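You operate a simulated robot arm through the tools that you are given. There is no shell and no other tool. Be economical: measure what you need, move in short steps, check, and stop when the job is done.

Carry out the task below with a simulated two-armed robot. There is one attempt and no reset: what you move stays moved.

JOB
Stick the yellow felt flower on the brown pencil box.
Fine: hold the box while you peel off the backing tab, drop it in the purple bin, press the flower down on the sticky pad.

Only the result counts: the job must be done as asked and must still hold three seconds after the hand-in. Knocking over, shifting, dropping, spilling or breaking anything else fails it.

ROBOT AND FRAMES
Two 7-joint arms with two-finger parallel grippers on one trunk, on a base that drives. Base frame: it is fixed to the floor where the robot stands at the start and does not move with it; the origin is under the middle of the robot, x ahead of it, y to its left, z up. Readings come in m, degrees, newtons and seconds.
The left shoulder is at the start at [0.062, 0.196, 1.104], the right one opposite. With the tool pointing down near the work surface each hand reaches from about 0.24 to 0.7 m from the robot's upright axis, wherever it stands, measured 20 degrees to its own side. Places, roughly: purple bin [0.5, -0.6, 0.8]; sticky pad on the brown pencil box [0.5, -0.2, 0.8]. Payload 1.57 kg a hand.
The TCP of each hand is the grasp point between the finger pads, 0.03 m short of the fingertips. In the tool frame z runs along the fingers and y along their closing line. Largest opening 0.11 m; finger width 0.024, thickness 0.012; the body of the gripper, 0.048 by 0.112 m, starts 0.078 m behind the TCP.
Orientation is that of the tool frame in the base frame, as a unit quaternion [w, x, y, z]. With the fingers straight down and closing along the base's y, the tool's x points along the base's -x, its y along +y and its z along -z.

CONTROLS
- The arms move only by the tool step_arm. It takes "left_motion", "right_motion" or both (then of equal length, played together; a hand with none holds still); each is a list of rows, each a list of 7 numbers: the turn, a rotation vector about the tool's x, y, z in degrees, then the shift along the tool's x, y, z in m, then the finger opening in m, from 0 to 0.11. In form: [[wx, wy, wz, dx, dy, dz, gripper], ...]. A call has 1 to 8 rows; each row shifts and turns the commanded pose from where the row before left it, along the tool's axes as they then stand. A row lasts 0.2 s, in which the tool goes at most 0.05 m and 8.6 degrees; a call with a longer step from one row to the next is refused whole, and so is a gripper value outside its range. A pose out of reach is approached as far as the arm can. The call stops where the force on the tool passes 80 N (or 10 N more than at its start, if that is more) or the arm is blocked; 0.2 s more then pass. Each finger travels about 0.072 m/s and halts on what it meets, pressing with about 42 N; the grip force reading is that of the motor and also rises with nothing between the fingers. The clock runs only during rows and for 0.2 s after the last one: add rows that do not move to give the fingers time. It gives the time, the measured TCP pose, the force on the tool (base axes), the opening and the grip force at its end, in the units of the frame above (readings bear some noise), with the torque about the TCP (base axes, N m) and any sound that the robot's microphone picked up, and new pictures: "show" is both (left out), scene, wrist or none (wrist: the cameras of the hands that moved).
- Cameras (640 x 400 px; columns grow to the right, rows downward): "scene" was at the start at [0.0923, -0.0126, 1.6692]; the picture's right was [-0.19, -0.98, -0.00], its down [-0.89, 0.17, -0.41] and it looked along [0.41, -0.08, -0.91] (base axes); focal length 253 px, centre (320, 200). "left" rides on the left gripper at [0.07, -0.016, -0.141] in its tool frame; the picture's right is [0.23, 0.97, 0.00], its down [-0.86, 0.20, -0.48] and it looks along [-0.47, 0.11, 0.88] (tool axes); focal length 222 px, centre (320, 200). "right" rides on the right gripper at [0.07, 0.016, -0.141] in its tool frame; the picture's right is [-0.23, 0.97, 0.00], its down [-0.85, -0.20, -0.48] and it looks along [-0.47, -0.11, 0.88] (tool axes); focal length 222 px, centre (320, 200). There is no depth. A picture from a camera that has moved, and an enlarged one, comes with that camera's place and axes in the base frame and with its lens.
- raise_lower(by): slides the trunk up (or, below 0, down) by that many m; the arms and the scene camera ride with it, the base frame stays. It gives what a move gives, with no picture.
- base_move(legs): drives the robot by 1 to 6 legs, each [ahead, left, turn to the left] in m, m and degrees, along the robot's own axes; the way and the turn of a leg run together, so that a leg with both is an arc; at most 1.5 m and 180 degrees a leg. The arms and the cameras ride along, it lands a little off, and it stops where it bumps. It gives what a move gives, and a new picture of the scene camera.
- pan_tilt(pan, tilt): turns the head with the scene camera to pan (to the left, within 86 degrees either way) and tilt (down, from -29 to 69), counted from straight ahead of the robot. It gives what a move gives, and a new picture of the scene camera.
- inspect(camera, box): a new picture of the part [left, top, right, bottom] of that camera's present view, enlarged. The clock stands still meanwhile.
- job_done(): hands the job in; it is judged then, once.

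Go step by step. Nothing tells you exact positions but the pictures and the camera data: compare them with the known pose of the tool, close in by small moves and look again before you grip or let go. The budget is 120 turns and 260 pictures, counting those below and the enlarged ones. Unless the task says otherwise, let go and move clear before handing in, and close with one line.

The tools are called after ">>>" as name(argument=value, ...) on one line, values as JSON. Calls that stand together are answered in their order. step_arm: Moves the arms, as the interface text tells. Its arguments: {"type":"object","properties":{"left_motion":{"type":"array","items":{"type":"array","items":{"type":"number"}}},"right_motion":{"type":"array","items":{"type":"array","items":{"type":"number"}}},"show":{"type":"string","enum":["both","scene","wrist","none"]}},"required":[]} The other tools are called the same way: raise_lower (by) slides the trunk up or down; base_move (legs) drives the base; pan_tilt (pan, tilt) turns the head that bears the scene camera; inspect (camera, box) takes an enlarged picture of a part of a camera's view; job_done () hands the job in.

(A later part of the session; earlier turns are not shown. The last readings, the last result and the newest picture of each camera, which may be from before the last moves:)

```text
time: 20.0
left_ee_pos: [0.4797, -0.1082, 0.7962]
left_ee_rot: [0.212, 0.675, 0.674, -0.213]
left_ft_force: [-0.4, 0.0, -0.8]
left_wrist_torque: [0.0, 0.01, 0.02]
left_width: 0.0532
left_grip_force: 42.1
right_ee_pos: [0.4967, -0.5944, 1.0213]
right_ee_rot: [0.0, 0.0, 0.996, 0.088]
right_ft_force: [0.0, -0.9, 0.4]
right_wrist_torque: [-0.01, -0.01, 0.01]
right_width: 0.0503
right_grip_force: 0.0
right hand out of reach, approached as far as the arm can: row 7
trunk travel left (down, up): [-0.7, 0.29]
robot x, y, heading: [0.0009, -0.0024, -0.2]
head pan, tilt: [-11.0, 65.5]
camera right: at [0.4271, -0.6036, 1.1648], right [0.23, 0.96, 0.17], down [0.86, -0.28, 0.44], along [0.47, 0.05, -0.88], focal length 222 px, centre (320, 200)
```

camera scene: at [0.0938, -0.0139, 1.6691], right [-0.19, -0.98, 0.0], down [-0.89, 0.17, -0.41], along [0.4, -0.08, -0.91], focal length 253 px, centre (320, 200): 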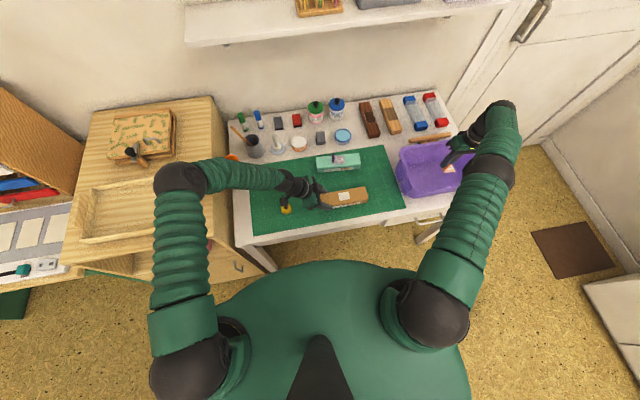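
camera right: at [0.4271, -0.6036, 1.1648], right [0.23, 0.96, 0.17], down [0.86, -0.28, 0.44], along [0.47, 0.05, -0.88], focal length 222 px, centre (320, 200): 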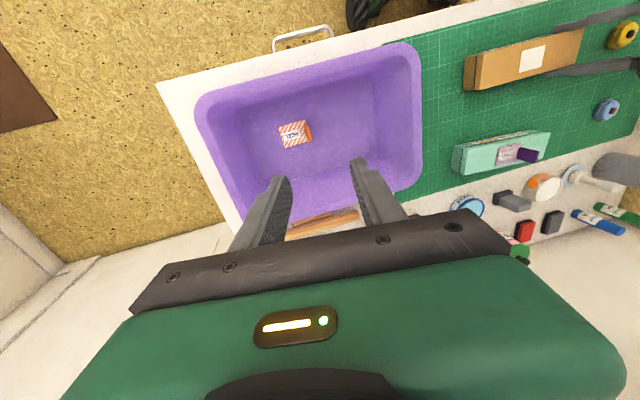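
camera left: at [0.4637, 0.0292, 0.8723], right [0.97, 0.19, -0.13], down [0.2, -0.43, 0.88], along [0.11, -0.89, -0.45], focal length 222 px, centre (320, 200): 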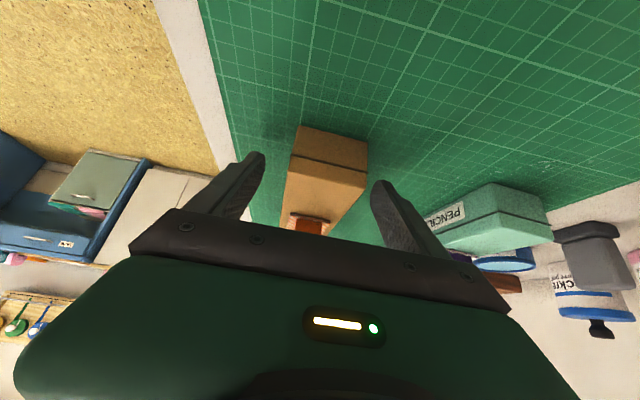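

The backing lies in the bin. Now I'll release the box with the left hand, rise straight up and turn the tool vertical.

>>> step_arm(left_motion=[[0, 0, 0, 0, 0, 0, 0.06], [0, 0, 0, 0, 0, 0, 0.08], [0, 0, 0, 0, 0, 0, 0.08], [0, 0, 0, -0.0115, 0, -0.0164, 0.08], [0, 0, 0, -0.023, 0, -0.033, 0.08], [0, 0, 0, -0.023, 0, -0.033, 0.08], [0, 0, 0, -0.023, 0, -0.033, 0.08]], show="none")

>>> step_arm(left_motion=[[0, 8.5, 0, 0, 0, 0, 0.08], [0, 8.5, 0, 0, 0, 0, 0.08], [0, 8.5, 0, 0, 0, 0, 0.08], [0, 8.5, 0, 0, 0, 0, 0.08], [0, 1, 0, 0.04, 0, 0, 0.08], [0, 0, 0, 0.04, 0, 0, 0.08], [0, 0, 0, 0.04, 0, 0, 0.08], [0, 0, 0, 0.035, 0, 0, 0.08]])

>>> inspect(camera="scene", box=[240, 130, 420, 240])

```text
time: 21.6
left_ee_pos: [0.4784, -0.1109, 0.9387]
left_ee_rot: [0.212, 0.674, 0.675, -0.212]
left_ft_force: [-0.2, -0.4, 0.4]
left_wrist_torque: [-0.03, -0.01, -0.01]
left_width: 0.0799
left_grip_force: 0.1
right_ee_pos: [0.4971, -0.596, 1.021]
right_ee_rot: [0.0, 0.001, 0.996, 0.088]
right_ft_force: [-0.1, -0.9, -0.3]
right_wrist_torque: [0.01, -0.02, 0.0]
right_width: 0.0502
right_grip_force: 0.0
trunk travel left (down, up): [-0.7, 0.29]
robot x, y, heading: [0.0008, -0.0015, 0.0]
head pan, tilt: [-11.0, 65.5]
```

```text
time: 23.4
left_ee_pos: [0.4771, 0.046, 0.9378]
left_ee_rot: [0.001, 0.707, 0.707, 0.0]
left_ft_force: [0.0, -0.2, 0.4]
left_wrist_torque: [0.02, 0.03, 0.01]
left_width: 0.0799
left_grip_force: 0.2
right_ee_pos: [0.4989, -0.5967, 1.0205]
right_ee_rot: [0.0, 0.001, 0.996, 0.089]
right_ft_force: [-0.3, -0.1, 0.0]
right_wrist_torque: [0.01, 0.0, -0.01]
right_width: 0.0504
right_grip_force: 0.1
trunk travel left (down, up): [-0.7, 0.29]
robot x, y, heading: [0.0012, 0.0018, 0.1]
head pan, tilt: [-11.0, 65.5]
camera scene: at [0.094, -0.0136, 1.6691], right [-0.19, -0.98, 0.0], down [-0.89, 0.17, -0.41], along [0.4, -0.08, -0.91], focal length 253 px, centre (320, 200)
camera left: at [0.4616, 0.1157, 1.079], right [0.97, 0.23, 0.0], down [0.2, -0.86, 0.48], along [0.11, -0.47, -0.88], focal length 222 px, centre (320, 200)
```

scene: 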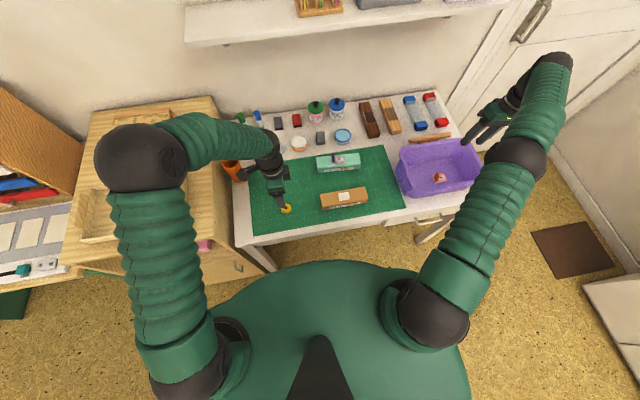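
left: 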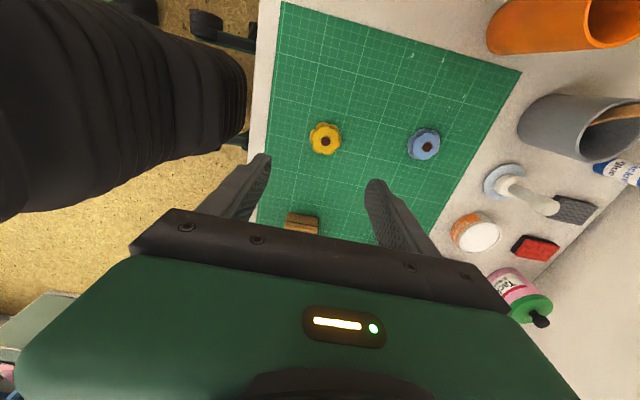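

```text
3.56 times, centred on (330, 185) of scene
camera zoom: at [0.094, -0.0136, 1.6691], right [-0.19, -0.98, 0.0], down [-0.89, 0.17, -0.41], along [0.4, -0.08, -0.91], focal length 900 px, centre (284, 253)
```

zoom: 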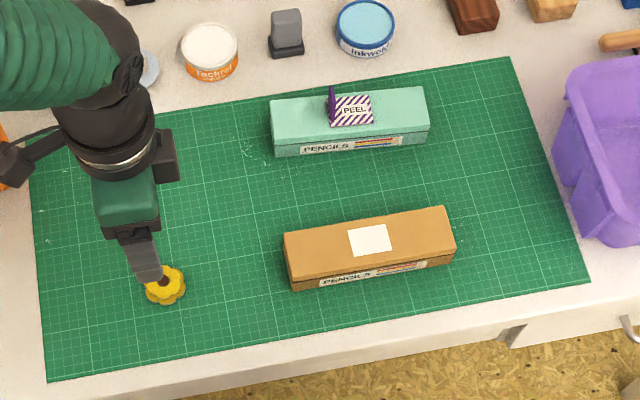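

The box has stayed put and the pad is clean white. I'll lower over the yellow flower to hover and measure it closely.

>>> step_arm(left_motion=[[0, 0, 0, 0, 0.004, 0.035, 0.075], [0, 0, 0, 0, 0.004, 0.035, 0.07], [0, 0, 0, 0, 0, 0.03, 0.07], [0, 0, 0, 0, 0, 0, 0.07]], show="none")

>>> inspect(camera="left", box=[240, 100, 400, 200])

>>> inspect(camera="scene", box=[255, 185, 315, 223])

```text
time: 24.4
left_ee_pos: [0.4873, 0.0448, 0.8385]
left_ee_rot: [0.0, 0.707, 0.707, 0.001]
left_ft_force: [0.2, -0.3, -0.8]
left_wrist_torque: [0.0, 0.03, 0.02]
left_width: 0.0699
left_grip_force: 0.0
right_ee_pos: [0.4988, -0.5955, 1.0206]
right_ee_rot: [0.0, 0.0, 0.996, 0.088]
right_ft_force: [0.5, 0.0, 0.1]
right_wrist_torque: [-0.04, -0.01, 0.03]
right_width: 0.05
right_grip_force: 0.1
trunk travel left (down, up): [-0.7, 0.29]
robot x, y, heading: [0.003, -0.0024, 0.2]
head pan, tilt: [-11.0, 65.5]
```

```text
4.00 times, centred on (320, 150) of left
camera zoom: at [0.4712, 0.115, 0.9811], right [0.97, 0.23, 0.0], down [0.2, -0.86, 0.48], along [0.11, -0.47, -0.88], focal length 888 px, centre (320, 400)
```

zoom: 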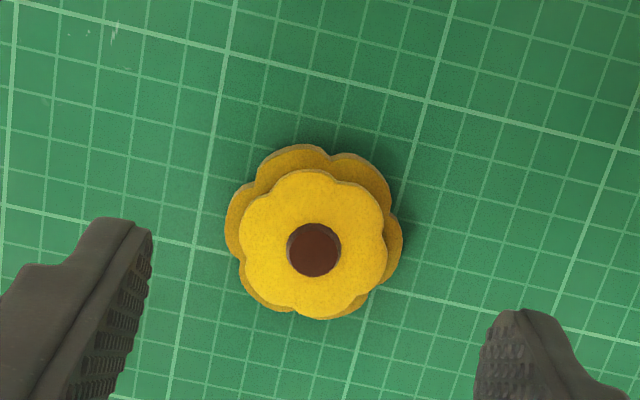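

```text
10.53 times, centred on (285, 204) of scene
camera zoom: at [0.0939, -0.0147, 1.6691], right [-0.19, -0.98, 0.0], down [-0.89, 0.17, -0.41], along [0.4, -0.08, -0.91], focal length 2665 px, centre (688, 158)
```

zoom: 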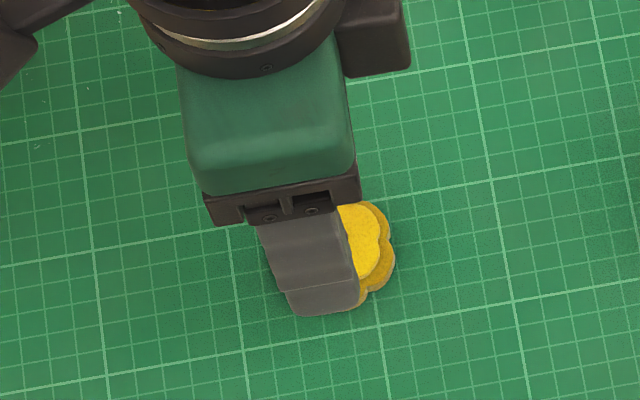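

The hand is centred on the flower (x 0.487, y 0.045; about 46 mm across). I'll lower around it toward the mat.

>>> step_arm(left_motion=[[0, 0, 0, 0, 0, 0.03, 0.07], [0, 0, 0, 0, 0, 0.013, 0.07], [0, 0, 0, 0, 0, 0, 0.07]], show="none")

>>> inspect(camera="left", box=[240, 100, 400, 200])

>>> inspect(camera="scene", box=[255, 185, 315, 223])

```text
time: 25.2
left_ee_pos: [0.4856, 0.0451, 0.7935]
left_ee_rot: [0.0, 0.707, 0.707, 0.0]
left_ft_force: [-0.9, 0.3, -0.6]
left_wrist_torque: [-0.03, -0.03, 0.01]
left_width: 0.07
left_grip_force: 0.2
right_ee_pos: [0.4979, -0.5948, 1.0209]
right_ee_rot: [0.0, 0.0, 0.996, 0.088]
right_ft_force: [-0.3, -0.2, -0.1]
right_wrist_torque: [-0.02, 0.02, 0.01]
right_width: 0.05
right_grip_force: 0.1
trunk travel left (down, up): [-0.7, 0.29]
robot x, y, heading: [-0.0017, -0.0025, 0.2]
head pan, tilt: [-11.0, 65.5]
```

```text
4.00 times, centred on (320, 150) of left
camera zoom: at [0.47, 0.1148, 0.937], right [0.97, 0.23, 0.0], down [0.2, -0.86, 0.48], along [0.11, -0.47, -0.88], focal length 888 px, centre (320, 400)
```

zoom: 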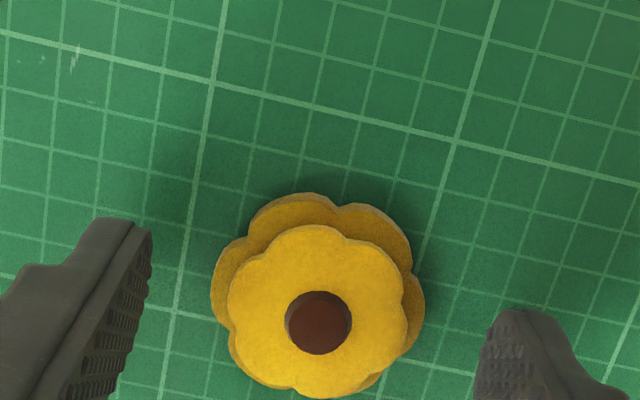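

```text
10.53 times, centred on (285, 204) of scene
camera zoom: at [0.0937, -0.0147, 1.6691], right [-0.19, -0.98, 0.0], down [-0.89, 0.17, -0.41], along [0.4, -0.08, -0.91], focal length 2665 px, centre (688, 158)
```

zoom: 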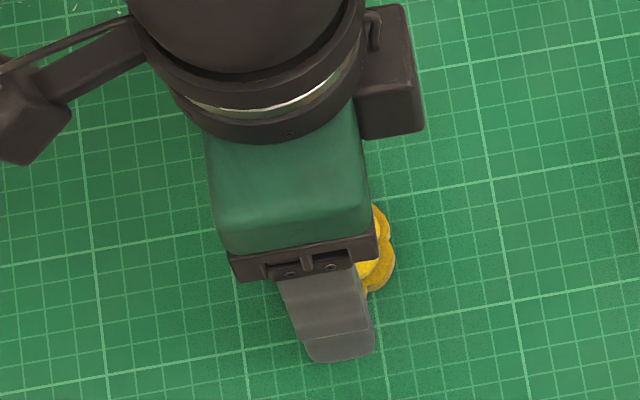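

I'll probe down in small steps to find the mat.

>>> step_arm(left_motion=[[0, 0, 0, 0, 0, 0.003, 0.07], [0, 0, 0, 0, 0, 0, 0.07]], show="none")

>>> inspect(camera="scene", box=[265, 192, 305, 217])

```text
time: 25.8
left_ee_pos: [0.4867, 0.0443, 0.7912]
left_ee_rot: [-0.001, 0.707, 0.707, 0.0]
left_ft_force: [0.1, 0.1, 0.1]
left_wrist_torque: [0.02, -0.01, 0.02]
left_width: 0.07
left_grip_force: 0.0
right_ee_pos: [0.4976, -0.5951, 1.0199]
right_ee_rot: [0.0, 0.0, 0.996, 0.088]
right_ft_force: [0.8, 0.0, 0.4]
right_wrist_torque: [0.01, -0.04, 0.02]
right_width: 0.0499
right_grip_force: 0.1
trunk travel left (down, up): [-0.7, 0.29]
robot x, y, heading: [-0.0015, 0.0042, 0.1]
head pan, tilt: [-11.0, 65.5]
```

```text
16.00 times, centred on (285, 204) of scene
camera zoom: at [0.094, -0.0148, 1.6691], right [-0.19, -0.98, 0.0], down [-0.89, 0.17, -0.41], along [0.4, -0.08, -0.91], focal length 4051 px, centre (880, 128)
```

zoom: 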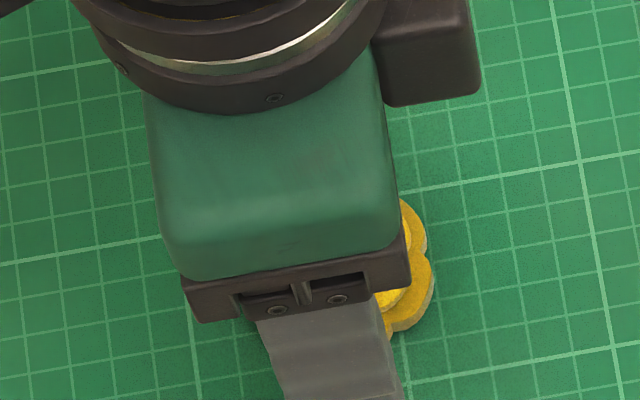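

>>> step_arm(left_motion=[[0, 0, 0, 0, 0, 0.003, 0.07], [0, 0, 0, 0, 0, 0, 0.07]], show="none")

```text
time: 26.4
left_ee_pos: [0.4868, 0.0448, 0.7883]
left_ee_rot: [0.0, 0.707, 0.707, 0.001]
left_ft_force: [0.4, -0.3, 0.0]
left_wrist_torque: [-0.02, -0.01, 0.0]
left_width: 0.07
left_grip_force: 0.1
right_ee_pos: [0.4981, -0.5957, 1.0203]
right_ee_rot: [0.0, 0.0, 0.996, 0.088]
right_ft_force: [-0.5, 0.4, 0.3]
right_wrist_torque: [0.01, 0.02, 0.03]
right_width: 0.05
right_grip_force: 0.2
trunk travel left (down, up): [-0.7, 0.29]
robot x, y, heading: [0.0022, -0.0004, -0.1]
head pan, tilt: [-11.0, 65.5]
```

No contact yet with the tips at about z 0.758; I'll step down once more.

>>> step_arm(left_motion=[[0, 0, 0, 0, 0, 0.003, 0.07], [0, 0, 0, 0, 0, 0, 0.07]], show="none")

>>> inspect(camera="left", box=[240, 110, 400, 210])

```text
time: 27.0
left_ee_pos: [0.4856, 0.0458, 0.7865]
left_ee_rot: [-0.001, 0.707, 0.708, 0.001]
left_ft_force: [-0.3, 0.4, -0.2]
left_wrist_torque: [-0.02, 0.01, 0.0]
left_width: 0.0699
left_grip_force: 0.1
right_ee_pos: [0.4981, -0.5958, 1.0213]
right_ee_rot: [0.0, 0.001, 0.996, 0.088]
right_ft_force: [0.4, -0.2, 0.8]
right_wrist_torque: [0.01, 0.01, -0.01]
right_width: 0.05
right_grip_force: 0.1
trunk travel left (down, up): [-0.7, 0.29]
robot x, y, heading: [0.002, -0.0014, -0.4]
head pan, tilt: [-11.0, 65.5]
```

```text
4.00 times, centred on (320, 160) of left
camera zoom: at [0.4701, 0.1152, 0.9283], right [0.97, 0.23, 0.0], down [0.2, -0.86, 0.48], along [0.11, -0.47, -0.88], focal length 888 px, centre (320, 360)
```

zoom: 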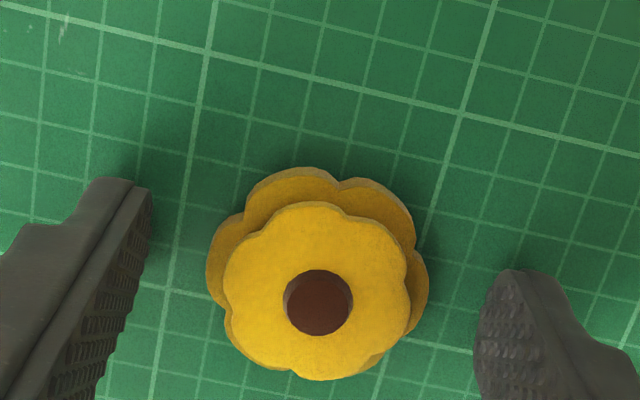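

No contact, and the grid puts the mat at z≈0.754, so the tips are ~2 mm above it. That's a good height; I'll close gently on the flower.

>>> step_arm(left_motion=[[0, 0, 0, 0, 0, 0, 0.06], [0, 0, 0, 0, 0, 0, 0.05], [0, 0, 0, 0, 0, 0, 0.042], [0, 0, 0, 0, 0, 0, 0.038], [0, 0, 0, 0, 0, 0, 0.038]], show="none")

>>> inspect(camera="left", box=[240, 110, 400, 210])

```text
time: 28.2
left_ee_pos: [0.4867, 0.0446, 0.7855]
left_ee_rot: [0.0, 0.707, 0.707, 0.001]
left_ft_force: [0.7, -0.2, 0.1]
left_wrist_torque: [-0.03, -0.03, -0.03]
left_width: 0.0413
left_grip_force: 21.5
right_ee_pos: [0.4989, -0.5958, 1.0189]
right_ee_rot: [0.0, 0.0, 0.996, 0.087]
right_ft_force: [0.5, -0.4, -0.8]
right_wrist_torque: [-0.04, 0.02, 0.0]
right_width: 0.0501
right_grip_force: 0.2
trunk travel left (down, up): [-0.7, 0.29]
robot x, y, heading: [0.0004, -0.0001, 0.1]
head pan, tilt: [-11.0, 65.5]
```

```text
4.00 times, centred on (320, 160) of left
camera zoom: at [0.4702, 0.1152, 0.9283], right [0.97, 0.23, 0.0], down [0.2, -0.86, 0.48], along [0.11, -0.47, -0.88], focal length 888 px, centre (320, 360)
```

zoom: 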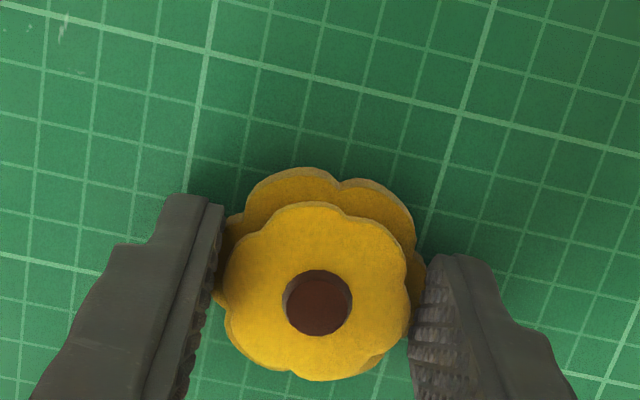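

The flower is gripped at 41 mm. I'll lift it straight up and check.

>>> step_arm(left_motion=[[0, 0, 0, 0, 0, -0.01, 0.034], [0, 0, 0, 0, 0, -0.03, 0.034], [0, 0, 0, 0, 0, -0.035, 0.034], [0, 0, 0, 0, 0, -0.035, 0.034], [0, 0, 0, 0, 0, 0, 0.034]], show="wrist")

>>> inspect(camera="scene", box=[250, 150, 380, 231])

>>> inspect(camera="scene", box=[315, 175, 375, 213])

```text
time: 29.4
left_ee_pos: [0.485, 0.0448, 0.8968]
left_ee_rot: [-0.001, 0.707, 0.707, -0.001]
left_ft_force: [-0.3, -0.1, -0.2]
left_wrist_torque: [-0.02, 0.02, -0.02]
left_width: 0.036
left_grip_force: 41.6
right_ee_pos: [0.4992, -0.5968, 1.0194]
right_ee_rot: [-0.001, 0.0, 0.996, 0.087]
right_ft_force: [0.0, -0.3, -0.6]
right_wrist_torque: [0.0, 0.0, -0.01]
right_width: 0.05
right_grip_force: 0.0
trunk travel left (down, up): [-0.7, 0.29]
robot x, y, heading: [-0.0005, 0.0035, -0.2]
head pan, tilt: [-11.0, 65.5]
camera left: at [0.4697, 0.1157, 1.0387], right [0.97, 0.23, 0.0], down [0.2, -0.86, 0.48], along [0.11, -0.47, -0.88], focal length 222 px, centre (320, 200)
```

left: 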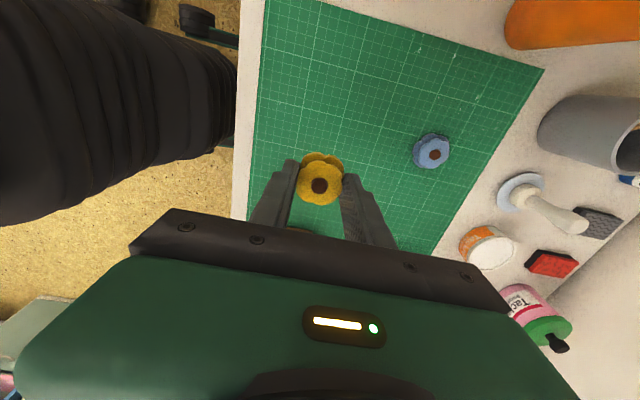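

```text
4.92 times, centred on (315, 190) of scene
camera zoom: at [0.0945, -0.0147, 1.6691], right [-0.19, -0.98, 0.0], down [-0.89, 0.17, -0.41], along [0.4, -0.08, -0.91], focal length 1246 px, centre (345, 247)
```

zoom: 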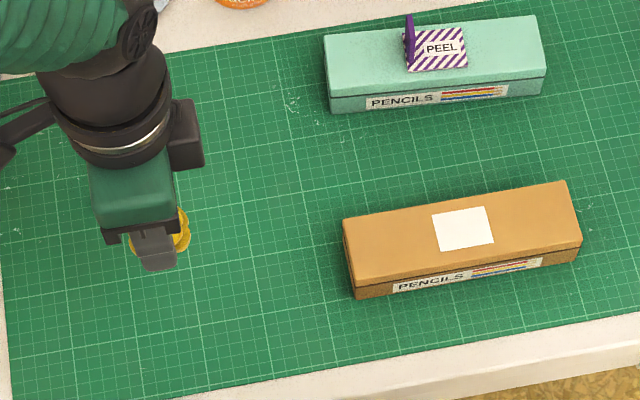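

```text
10.53 times, centred on (345, 194) of scene
camera zoom: at [0.0945, -0.0147, 1.6691], right [-0.19, -0.98, 0.0], down [-0.89, 0.17, -0.41], along [0.4, -0.08, -0.91], focal length 2665 px, centre (57, 263)
```

zoom: 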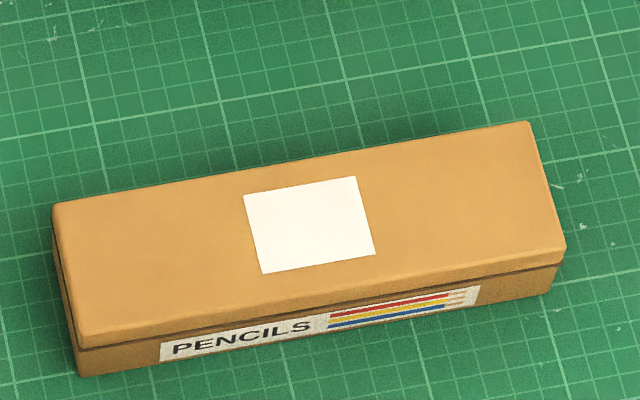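

Flower lifted and held; pad centre is about [0.483, −0.1825, 0.79]. I'll check how the flower sits in the fingers.

>>> inspect(camera="left", box=[260, 130, 380, 230])

>>> inspect(camera="scene", box=[262, 175, 302, 210])

>>> inspect(camera="right", box=[440, 0, 640, 125])

```text
4.00 times, centred on (320, 180) of left
camera zoom: at [0.4697, 0.1157, 1.0387], right [0.97, 0.23, 0.0], down [0.2, -0.86, 0.48], along [0.11, -0.47, -0.88], focal length 888 px, centre (320, 280)
```

zoom: 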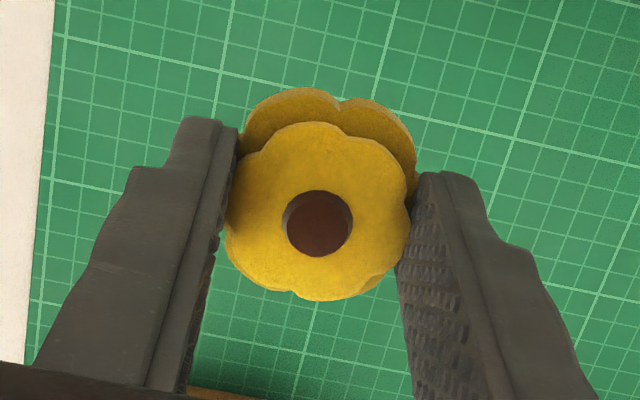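

```text
11.43 times, centred on (282, 192) of scene
camera zoom: at [0.0945, -0.0147, 1.6691], right [-0.19, -0.98, 0.0], down [-0.89, 0.17, -0.41], along [0.4, -0.08, -0.91], focal length 2894 px, centre (754, 286)
```

zoom: 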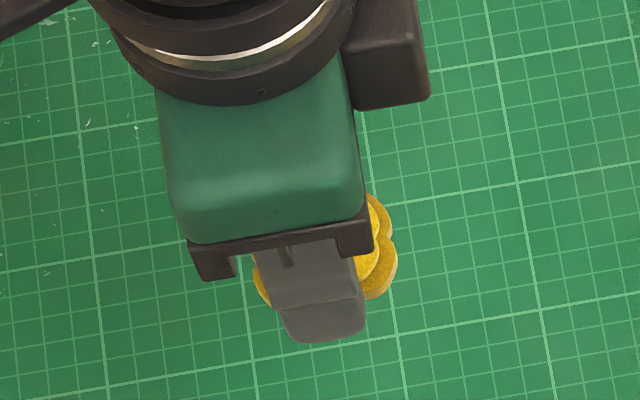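

```text
3.20 times, centred on (540, 62) of right
camera zoom: at [0.4286, -0.6047, 1.1633], right [0.23, 0.96, 0.17], down [0.86, -0.28, 0.44], along [0.47, 0.05, -0.88], focal length 711 px, centre (-384, 640)
```

zoom: 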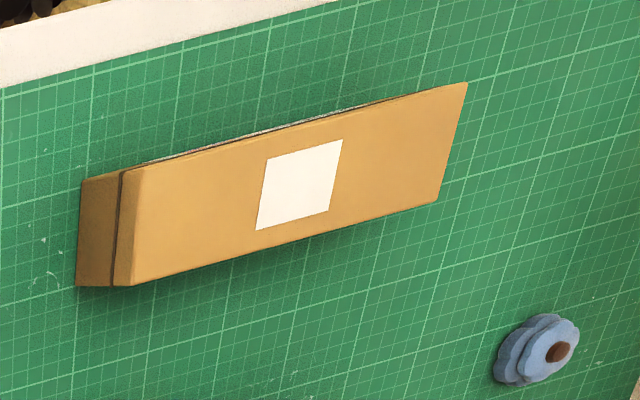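

The flower sits level in the grip. I'll carry it across to hover over the pad.

>>> step_arm(left_motion=[[0, 0, 0, -0.0455, 0, 0, 0.034], [0, 0, 0, -0.0455, 0, 0, 0.034], [0, 0, 0, -0.0455, 0, 0, 0.034], [0, 0, 0, -0.0455, -0.001, 0, 0.034], [0, 0, 0, -0.0455, -0.001, 0.03, 0.034], [0, 0, 0, 0, 0, 0.02, 0.034], [0, 0, 0, 0, 0, 0, 0.034]], show="wrist")

>>> inspect(camera="scene", box=[310, 165, 380, 208])

>>> inspect(camera="right", box=[440, 0, 640, 125])

>>> inspect(camera="left", box=[240, 110, 400, 210])

```text
refused: row 5 steps farther than a row can; nothing moved
```

```text
9.14 times, centred on (345, 186) of scene
camera zoom: at [0.0945, -0.0147, 1.6691], right [-0.19, -0.98, 0.0], down [-0.89, 0.17, -0.41], along [0.4, -0.08, -0.91], focal length 2315 px, centre (91, 323)
```

zoom: 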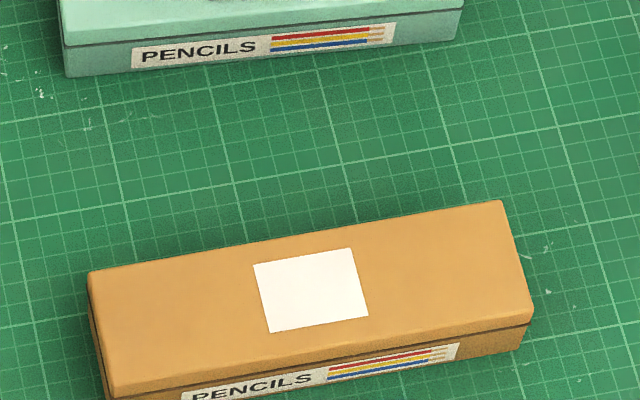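

```text
3.20 times, centred on (540, 62) of right
camera zoom: at [0.4286, -0.6047, 1.1633], right [0.23, 0.96, 0.17], down [0.86, -0.28, 0.44], along [0.47, 0.05, -0.88], focal length 711 px, centre (-384, 640)
```

zoom: 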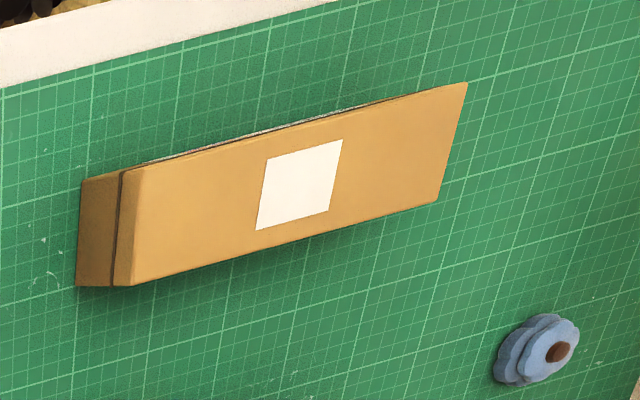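

```text
4.00 times, centred on (320, 160) of left
camera zoom: at [0.4697, 0.1157, 1.0387], right [0.97, 0.23, 0.0], down [0.2, -0.86, 0.48], along [0.11, -0.47, -0.88], focal length 888 px, centre (320, 360)
```

zoom: 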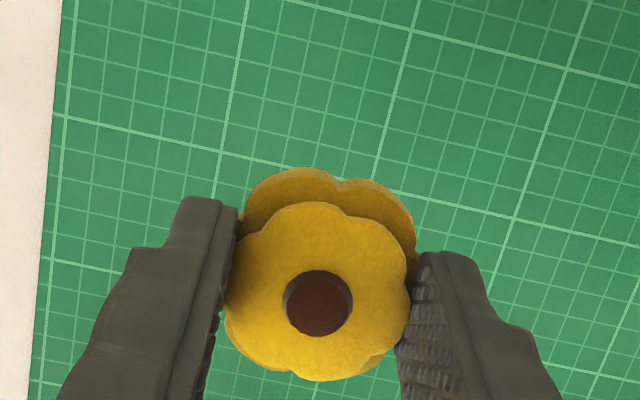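

That call was refused because one row was too long. I'll split the last step and move again.

>>> step_arm(left_motion=[[0, 0, 0, -0.0455, 0, 0, 0.034], [0, 0, 0, -0.0455, 0, 0, 0.034], [0, 0, 0, -0.0455, 0, 0, 0.034], [0, 0, 0, -0.0455, -0.001, 0, 0.034], [0, 0, 0, -0.0455, -0.001, 0, 0.034], [0, 0, 0, 0, 0, 0.04, 0.034], [0, 0, 0, 0, 0, 0, 0.034]], show="wrist")

>>> inspect(camera="scene", box=[310, 165, 380, 208])

>>> inspect(camera="right", box=[440, 0, 640, 125])

>>> inspect(camera="left", box=[240, 110, 400, 210])

```text
time: 31.2
left_ee_pos: [0.5111, -0.1562, 0.8616]
left_ee_rot: [0.011, 0.686, 0.727, 0.003]
left_ft_force: [-0.4, 0.8, -0.2]
left_wrist_torque: [0.01, -0.04, 0.03]
left_width: 0.0357
left_grip_force: 41.6
right_ee_pos: [0.4974, -0.5958, 1.0203]
right_ee_rot: [0.001, 0.0, 0.996, 0.087]
right_ft_force: [0.4, 0.4, 0.5]
right_wrist_torque: [-0.01, 0.03, -0.01]
right_width: 0.0501
right_grip_force: 0.1
trunk travel left (down, up): [-0.7, 0.29]
robot x, y, heading: [-0.0013, -0.0007, -0.2]
head pan, tilt: [-11.0, 65.5]
stopped in row 7 (left hand): the arm was blocked; the commanded pose is now the measured one
camera left: at [0.4883, -0.0867, 1.0044], right [0.96, 0.29, 0.02], down [0.24, -0.84, 0.49], along [0.15, -0.47, -0.87], focal length 222 px, centre (320, 200)
```

left: 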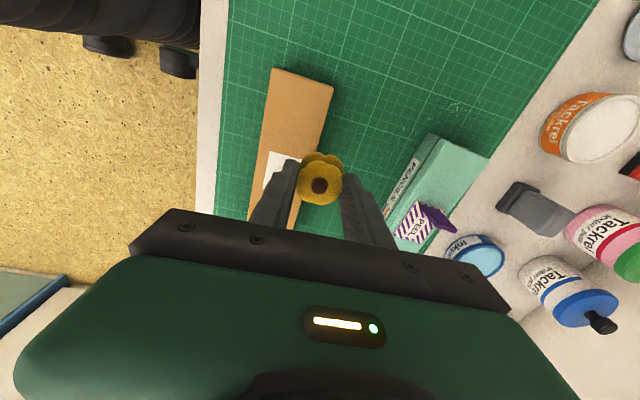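

```text
9.14 times, centred on (345, 186) of scene
camera zoom: at [0.0931, -0.0165, 1.6662], right [-0.19, -0.98, 0.0], down [-0.89, 0.18, -0.41], along [0.4, -0.08, -0.91], focal length 2315 px, centre (91, 323)
```

zoom: 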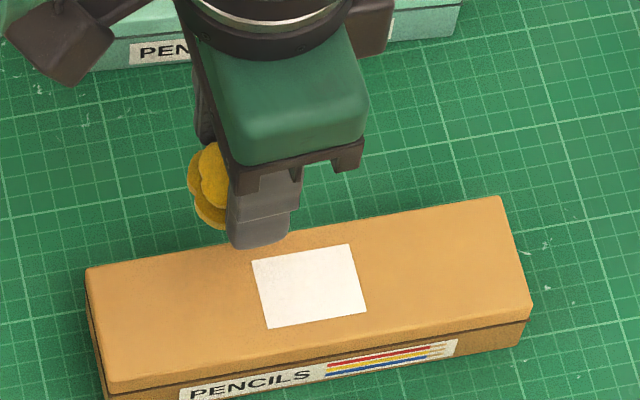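

```text
3.20 times, centred on (540, 62) of right
camera zoom: at [0.427, -0.6049, 1.163], right [0.23, 0.96, 0.17], down [0.85, -0.28, 0.44], along [0.47, 0.05, -0.88], focal length 711 px, centre (-384, 640)
```

zoom: 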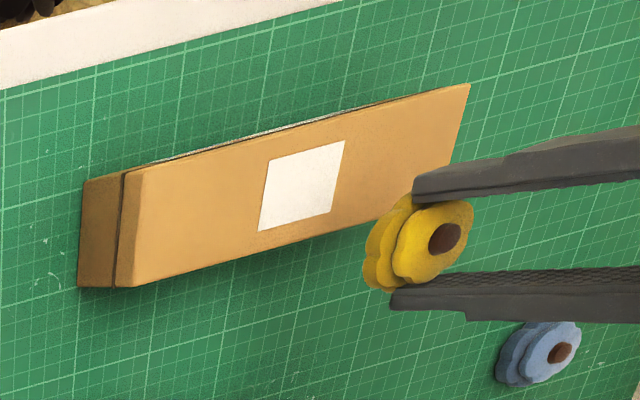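

```text
4.00 times, centred on (320, 160) of left
camera zoom: at [0.4883, -0.0867, 1.0044], right [0.96, 0.29, 0.02], down [0.24, -0.84, 0.49], along [0.15, -0.47, -0.87], focal length 888 px, centre (320, 360)
```

zoom: 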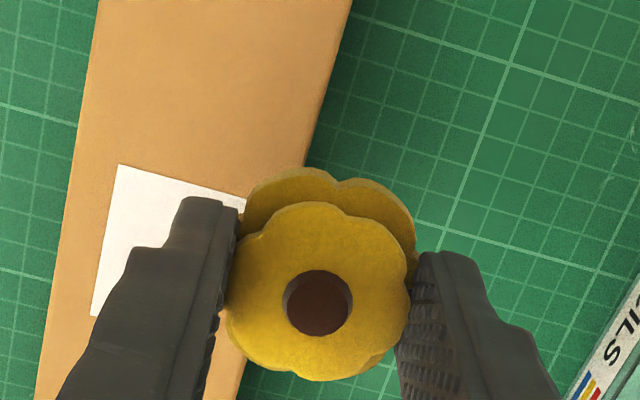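

The left arm got blocked short of the target with no force on the tool, so it's probably a limb or joint limit. I'll look at the full scene.

>>> inspect(camera="scene", box=[0, 0, 640, 400])

```text
1.00 times, centred on (320, 200) of scene (not enlarged: the box is as wide or as high as the picture)
camera zoom: at [0.0931, -0.0165, 1.6662], right [-0.19, -0.98, 0.0], down [-0.89, 0.18, -0.41], along [0.4, -0.08, -0.91], focal length 253 px, centre (320, 200)
```

zoom: 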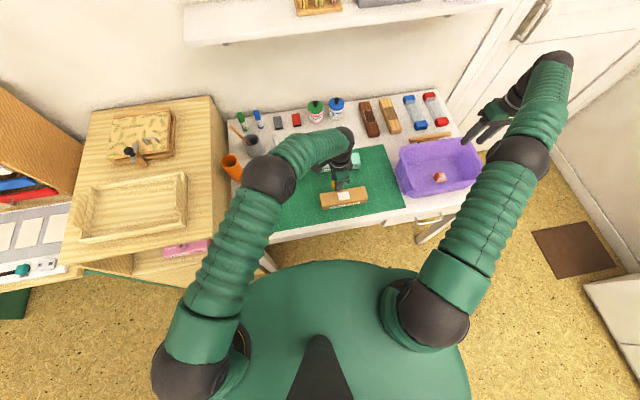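

Nothing is hit; the wrist twist seems to be at its limit. I'll rise a bit and unwind the twist by about 50° about the tool axis.

>>> step_arm(left_motion=[[0, 0, 0, 0, 0, -0.03, 0.034], [0, 0, -8, 0, 0, 0, 0.034], [0, 0, -8, 0, 0, 0, 0.034], [0, 0, -8, 0, 0, 0, 0.034], [0, 0, -8, 0, 0, 0, 0.034], [0, 0, -8, 0, 0, 0, 0.034], [0, 0, -8, 0, 0, 0, 0.034], [0, 0, -8, 0, 0, 0, 0.034]])

```text
time: 33.2
left_ee_pos: [0.5397, -0.114, 0.8972]
left_ee_rot: [0.013, 0.219, 0.976, -0.002]
left_ft_force: [0.0, -0.6, -0.8]
left_wrist_torque: [-0.03, 0.02, 0.01]
left_width: 0.036
left_grip_force: 41.9
right_ee_pos: [0.4987, -0.5954, 1.0257]
right_ee_rot: [0.001, 0.0, 0.996, 0.086]
right_ft_force: [-0.6, -0.2, -0.7]
right_wrist_torque: [0.02, -0.01, -0.03]
right_width: 0.0499
right_grip_force: 0.0
trunk travel left (down, up): [-0.7, 0.29]
robot x, y, heading: [-0.0023, 0.0024, -0.1]
head pan, tilt: [-11.0, 65.5]
stopped in row 8 (left hand): the arm was blocked; the commanded pose is now the measured one
camera scene: at [0.0944, -0.0155, 1.6687], right [-0.19, -0.98, 0.0], down [-0.89, 0.18, -0.41], along [0.4, -0.08, -0.91], focal length 253 px, centre (320, 200)
camera left: at [0.4671, -0.0967, 1.0383], right [0.21, 0.98, 0.0], down [0.85, -0.18, 0.5], along [0.49, -0.11, -0.87], focal length 222 px, centre (320, 200)
```

scene: 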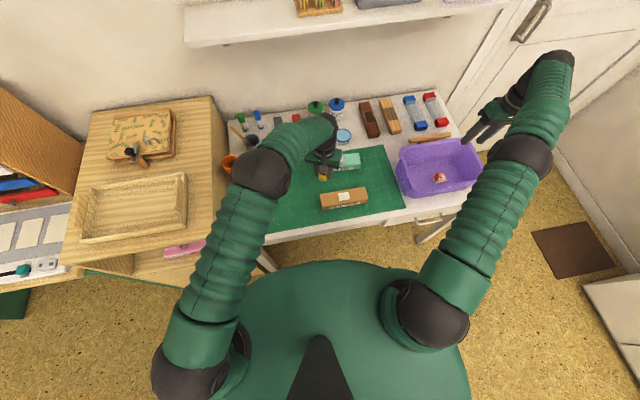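
left: 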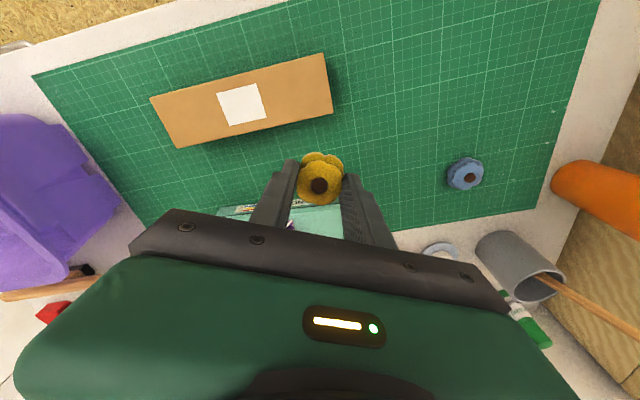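

The arm is folded against a limit on this side. The right hand covers the pad area much better, so I'll bring the left hand back to the open mat, set the flower down and pick it up with the right hand.

>>> step_arm(left_motion=[[0, 0, 0, 0.017, 0.036, -0.017, 0.034], [0, 0, 0, 0.017, 0.036, -0.017, 0.034], [0, 0, 0, 0.017, 0.036, -0.017, 0.034], [0, 0, 0, 0, 0, 0, 0.034]])

```text
time: 34.2
left_ee_pos: [0.5364, 0.0026, 0.9469]
left_ee_rot: [0.012, 0.223, 0.975, -0.002]
left_ft_force: [0.1, 0.5, -0.8]
left_wrist_torque: [0.01, -0.01, 0.01]
left_width: 0.0357
left_grip_force: 42.0
right_ee_pos: [0.4961, -0.5951, 1.0239]
right_ee_rot: [0.001, 0.0, 0.996, 0.087]
right_ft_force: [0.2, 0.5, -0.3]
right_wrist_torque: [0.03, -0.01, 0.01]
right_width: 0.05
right_grip_force: 0.0
trunk travel left (down, up): [-0.7, 0.29]
robot x, y, heading: [-0.0003, 0.0022, -0.1]
head pan, tilt: [-11.0, 65.5]
camera scene: at [0.0944, -0.015, 1.6691], right [-0.19, -0.98, 0.0], down [-0.89, 0.17, -0.41], along [0.4, -0.08, -0.91], focal length 253 px, centre (320, 200)
camera left: at [0.4631, 0.0215, 1.0881], right [0.22, 0.98, 0.0], down [0.85, -0.19, 0.5], along [0.49, -0.11, -0.87], focal length 222 px, centre (320, 200)
```

scene: 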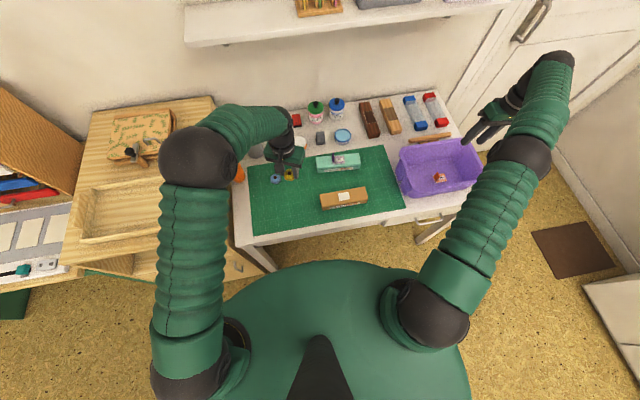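
left: 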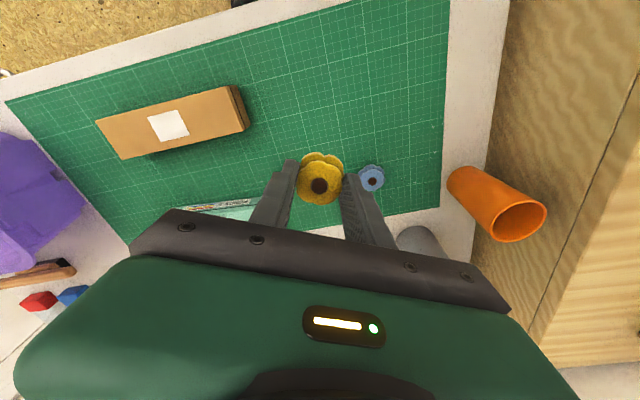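

The left arm tracks again. I'll straighten the small tilt and bring the flower over an open spot of the mat near [0.47, 0.0].

>>> step_arm(left_motion=[[0, 1.4, 0, 0.02, -0.0095, 0.02, 0.034], [0, 0, 0, 0.02, -0.0095, 0.02, 0.034], [0, 0, 0, 0.02, -0.0095, 0.02, 0.034], [0, 0, 0, 0, 0, 0.04, 0.034], [0, 0, 0, 0, 0, 0.03, 0.034], [0, 0, 0, 0, 0, 0, 0.034]], show="wrist")

>>> inspect(camera="scene", box=[250, 150, 380, 231])

```text
time: 35.6
left_ee_pos: [0.4709, 0.0042, 0.8173]
left_ee_rot: [0.001, 0.222, 0.975, 0.0]
left_ft_force: [0.6, 0.2, -0.1]
left_wrist_torque: [0.02, 0.02, 0.0]
left_width: 0.0359
left_grip_force: 41.6
right_ee_pos: [0.4964, -0.5944, 1.0251]
right_ee_rot: [0.002, 0.0, 0.996, 0.087]
right_ft_force: [0.2, 0.4, 0.5]
right_wrist_torque: [0.02, -0.03, -0.02]
right_width: 0.05
right_grip_force: 0.1
trunk travel left (down, up): [-0.7, 0.29]
robot x, y, heading: [-0.0015, 0.0014, -0.0]
head pan, tilt: [-11.0, 65.5]
camera left: at [0.4006, 0.0199, 0.9594], right [0.22, 0.98, 0.0], down [0.86, -0.19, 0.48], along [0.47, -0.1, -0.88], focal length 222 px, centre (320, 200)
```

left: 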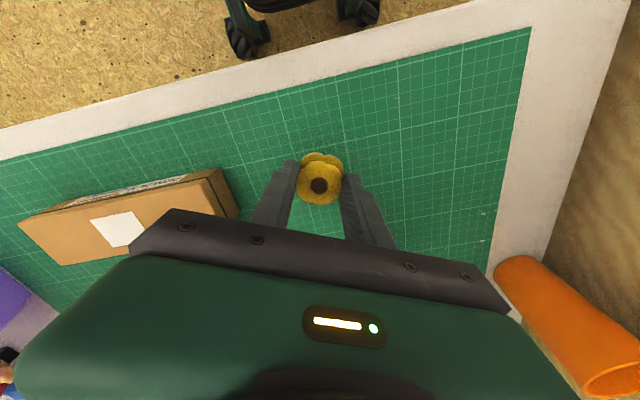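

```text
4.92 times, centred on (315, 190) of scene
camera zoom: at [0.0932, -0.0148, 1.6692], right [-0.19, -0.98, 0.0], down [-0.89, 0.17, -0.41], along [0.41, -0.08, -0.91], focal length 1246 px, centre (345, 247)
```

zoom: 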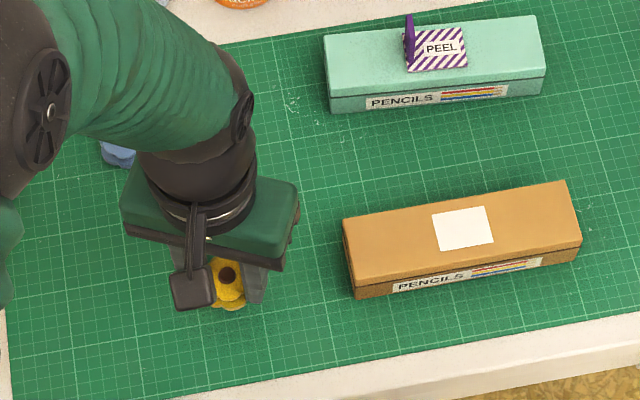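

From this unwound pose the left arm may reach the pad after all. I'll try it once, raising first and moving across.

>>> step_arm(left_motion=[[0, 0, 0, 0, 0, -0.045, 0.034], [0, 0, 0, -0.0182, -0.0326, 0, 0.034], [0, 0, 0, -0.0182, -0.0326, 0, 0.034], [0, 0, 0, -0.0182, -0.0326, 0, 0.034], [0, 0, 0, -0.0182, -0.0326, 0, 0.034], [0, 0, 0, -0.0182, -0.0326, 0, 0.034], [0, 0, 0, 0, 0, 0, 0.034]])

```text
time: 37.0
left_ee_pos: [0.5471, -0.1059, 0.8759]
left_ee_rot: [0.017, 0.139, 0.99, -0.005]
left_ft_force: [-0.6, 0.4, 0.1]
left_wrist_torque: [0.04, 0.03, 0.01]
left_width: 0.0357
left_grip_force: 42.0
right_ee_pos: [0.4978, -0.5926, 1.0231]
right_ee_rot: [0.001, -0.001, 0.996, 0.085]
right_ft_force: [1.4, -0.3, 0.4]
right_wrist_torque: [0.01, 0.01, -0.03]
right_width: 0.0498
right_grip_force: 0.0
trunk travel left (down, up): [-0.7, 0.29]
robot x, y, heading: [-0.001, 0.0013, 0.0]
head pan, tilt: [-11.0, 65.5]
stopped in row 7 (left hand): the arm was blocked; the commanded pose is now the measured one
camera scene: at [0.0956, -0.0148, 1.6652], right [-0.19, -0.98, 0.0], down [-0.89, 0.17, -0.41], along [0.4, -0.08, -0.91], focal length 253 px, centre (320, 200)
camera left: at [0.4728, -0.0998, 1.0159], right [0.05, 1.0, -0.01], down [0.86, -0.04, 0.51], along [0.5, -0.04, -0.86], focal length 222 px, centre (320, 200)
```

scene: 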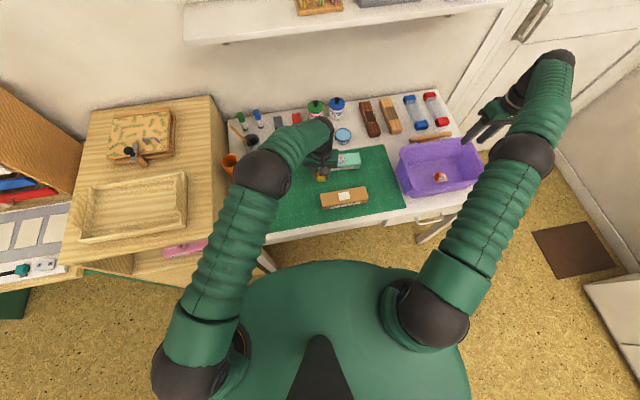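
left: 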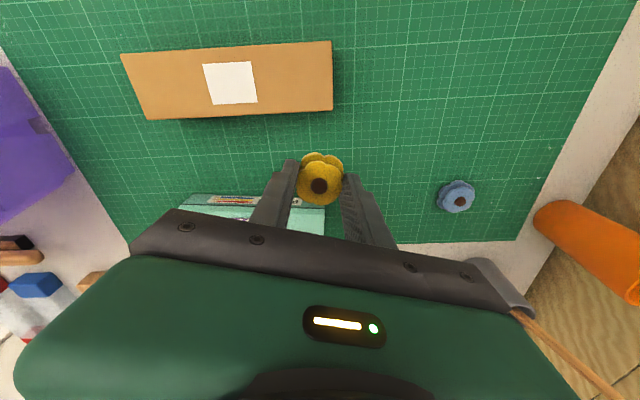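

Same block — the upper arm meets the robot's own body. Instead I'll retreat the left hand to its good spot, draw in the right hand, and shift the whole base right so the left hand comes over the pad.

>>> step_arm(left_motion=[[0, 0, 0, 0.031, 0.029, -0.007, 0.034], [-0.3, 2.0, 0, 0.031, 0.029, -0.007, 0.034], [0, 0, 0, 0.031, 0.029, -0.007, 0.034], [0, 0, 0, 0, 0, 0, 0.034], [0, 0, 0, 0, 0, 0, 0.034]], right_motion=[[0, 0, 0, 0, 0.04, 0, 0.05], [0, 0, 0, 0, 0.04, 0, 0.05], [0, 0, 0, 0, 0.04, 0, 0.05], [0, 0, 0, 0, 0.04, 0, 0.05], [0, 0, 0, 0, 0.03, 0, 0.05]])

```text
time: 38.2
left_ee_pos: [0.4801, 0.0018, 0.8972]
left_ee_rot: [-0.002, 0.141, 0.99, 0.0]
left_ft_force: [-0.3, 0.0, 0.6]
left_wrist_torque: [-0.01, 0.01, 0.02]
left_width: 0.0359
left_grip_force: 42.2
right_ee_pos: [0.4977, -0.4043, 1.0581]
right_ee_rot: [0.001, -0.001, 0.996, 0.084]
right_ft_force: [-0.1, 0.2, 0.1]
right_wrist_torque: [-0.02, 0.01, -0.01]
right_width: 0.0505
right_grip_force: 0.0
trunk travel left (down, up): [-0.7, 0.29]
robot x, y, heading: [-0.0001, -0.0013, -0.2]
head pan, tilt: [-11.0, 65.5]
camera scene: at [0.0943, -0.0137, 1.6691], right [-0.19, -0.98, 0.0], down [-0.89, 0.17, -0.41], along [0.4, -0.08, -0.91], focal length 253 px, centre (320, 200)
camera right: at [0.4273, -0.4123, 1.2003], right [0.23, 0.96, 0.17], down [0.85, -0.28, 0.44], along [0.47, 0.04, -0.88], focal length 222 px, centre (320, 200)
camera left: at [0.4092, 0.0059, 1.0403], right [0.05, 1.0, 0.0], down [0.88, -0.05, 0.48], along [0.48, -0.02, -0.88], focal length 222 px, centre (320, 200)
```

scene: 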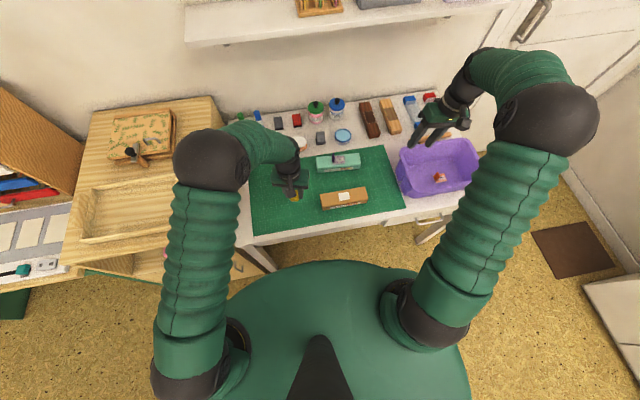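
right: 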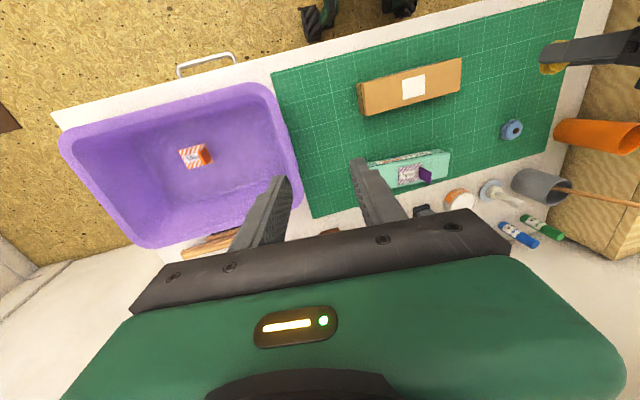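
left: 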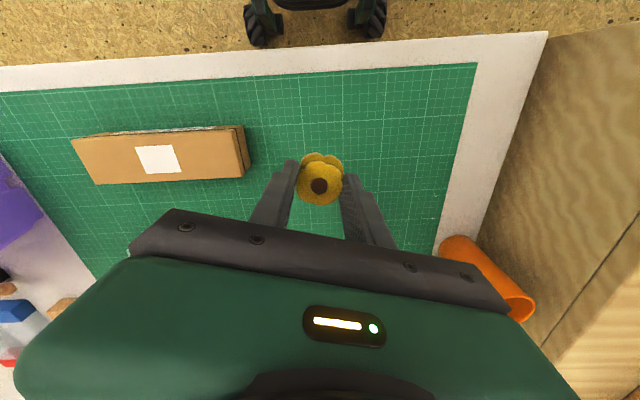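

Paths are clear. I'll drive the base 0.18 m to the right.

>>> base_move(legs=[[0, -0.18, 0]])

>>> inspect(camera="left", box=[220, 80, 420, 205])

>>> inspect(camera="scene", box=[230, 150, 360, 231])

```text
time: 39.7
left_ee_pos: [0.4809, -0.1724, 0.8979]
left_ee_rot: [-0.001, 0.14, 0.99, -0.002]
left_ft_force: [-1.2, -0.3, -0.4]
left_wrist_torque: [-0.02, 0.0, -0.02]
left_width: 0.0357
left_grip_force: 42.2
right_ee_pos: [0.4983, -0.5764, 1.0601]
right_ee_rot: [0.002, -0.001, 0.996, 0.085]
right_ft_force: [0.5, 0.4, -0.1]
right_wrist_torque: [-0.05, -0.02, 0.0]
right_width: 0.0504
right_grip_force: 0.1
trunk travel left (down, up): [-0.7, 0.29]
robot x, y, heading: [-0.0019, -0.1774, -0.0]
head pan, tilt: [-11.0, 65.5]
camera scene: at [0.0942, -0.1829, 1.6692], right [-0.19, -0.98, 0.0], down [-0.89, 0.17, -0.41], along [0.4, -0.08, -0.91], focal length 253 px, centre (320, 200)
```

scene: 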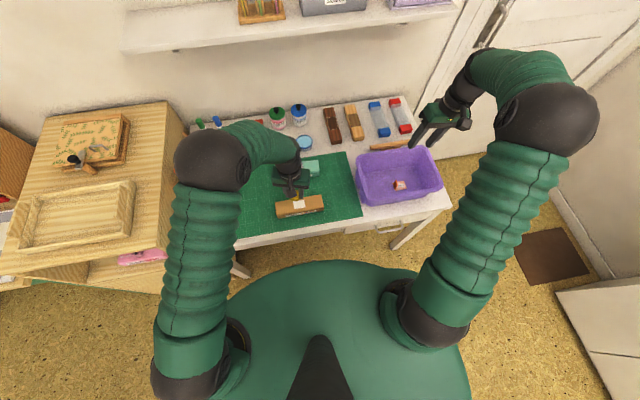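

```text
3.20 times, centred on (320, 142) of left
camera zoom: at [0.4093, -0.1676, 1.0405], right [0.05, 1.0, 0.0], down [0.88, -0.04, 0.48], along [0.48, -0.03, -0.88], focal length 711 px, centre (320, 384)
```

zoom: 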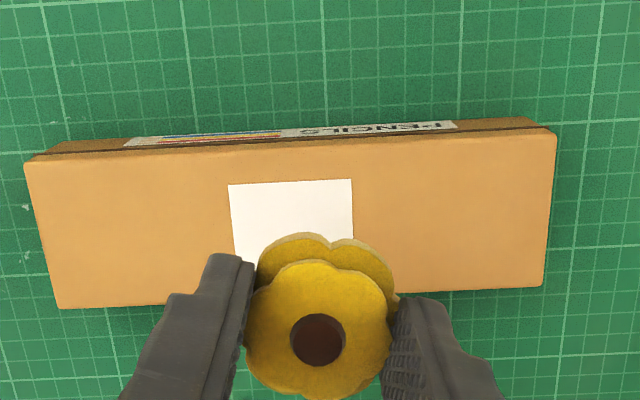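

```text
4.92 times, centred on (295, 190) of scene
camera zoom: at [0.0942, -0.1829, 1.6692], right [-0.19, -0.98, 0.0], down [-0.89, 0.17, -0.41], along [0.4, -0.08, -0.91], focal length 1246 px, centre (443, 247)
```

zoom: 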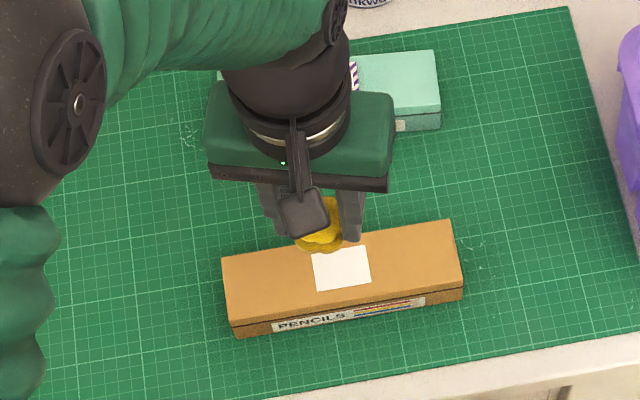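

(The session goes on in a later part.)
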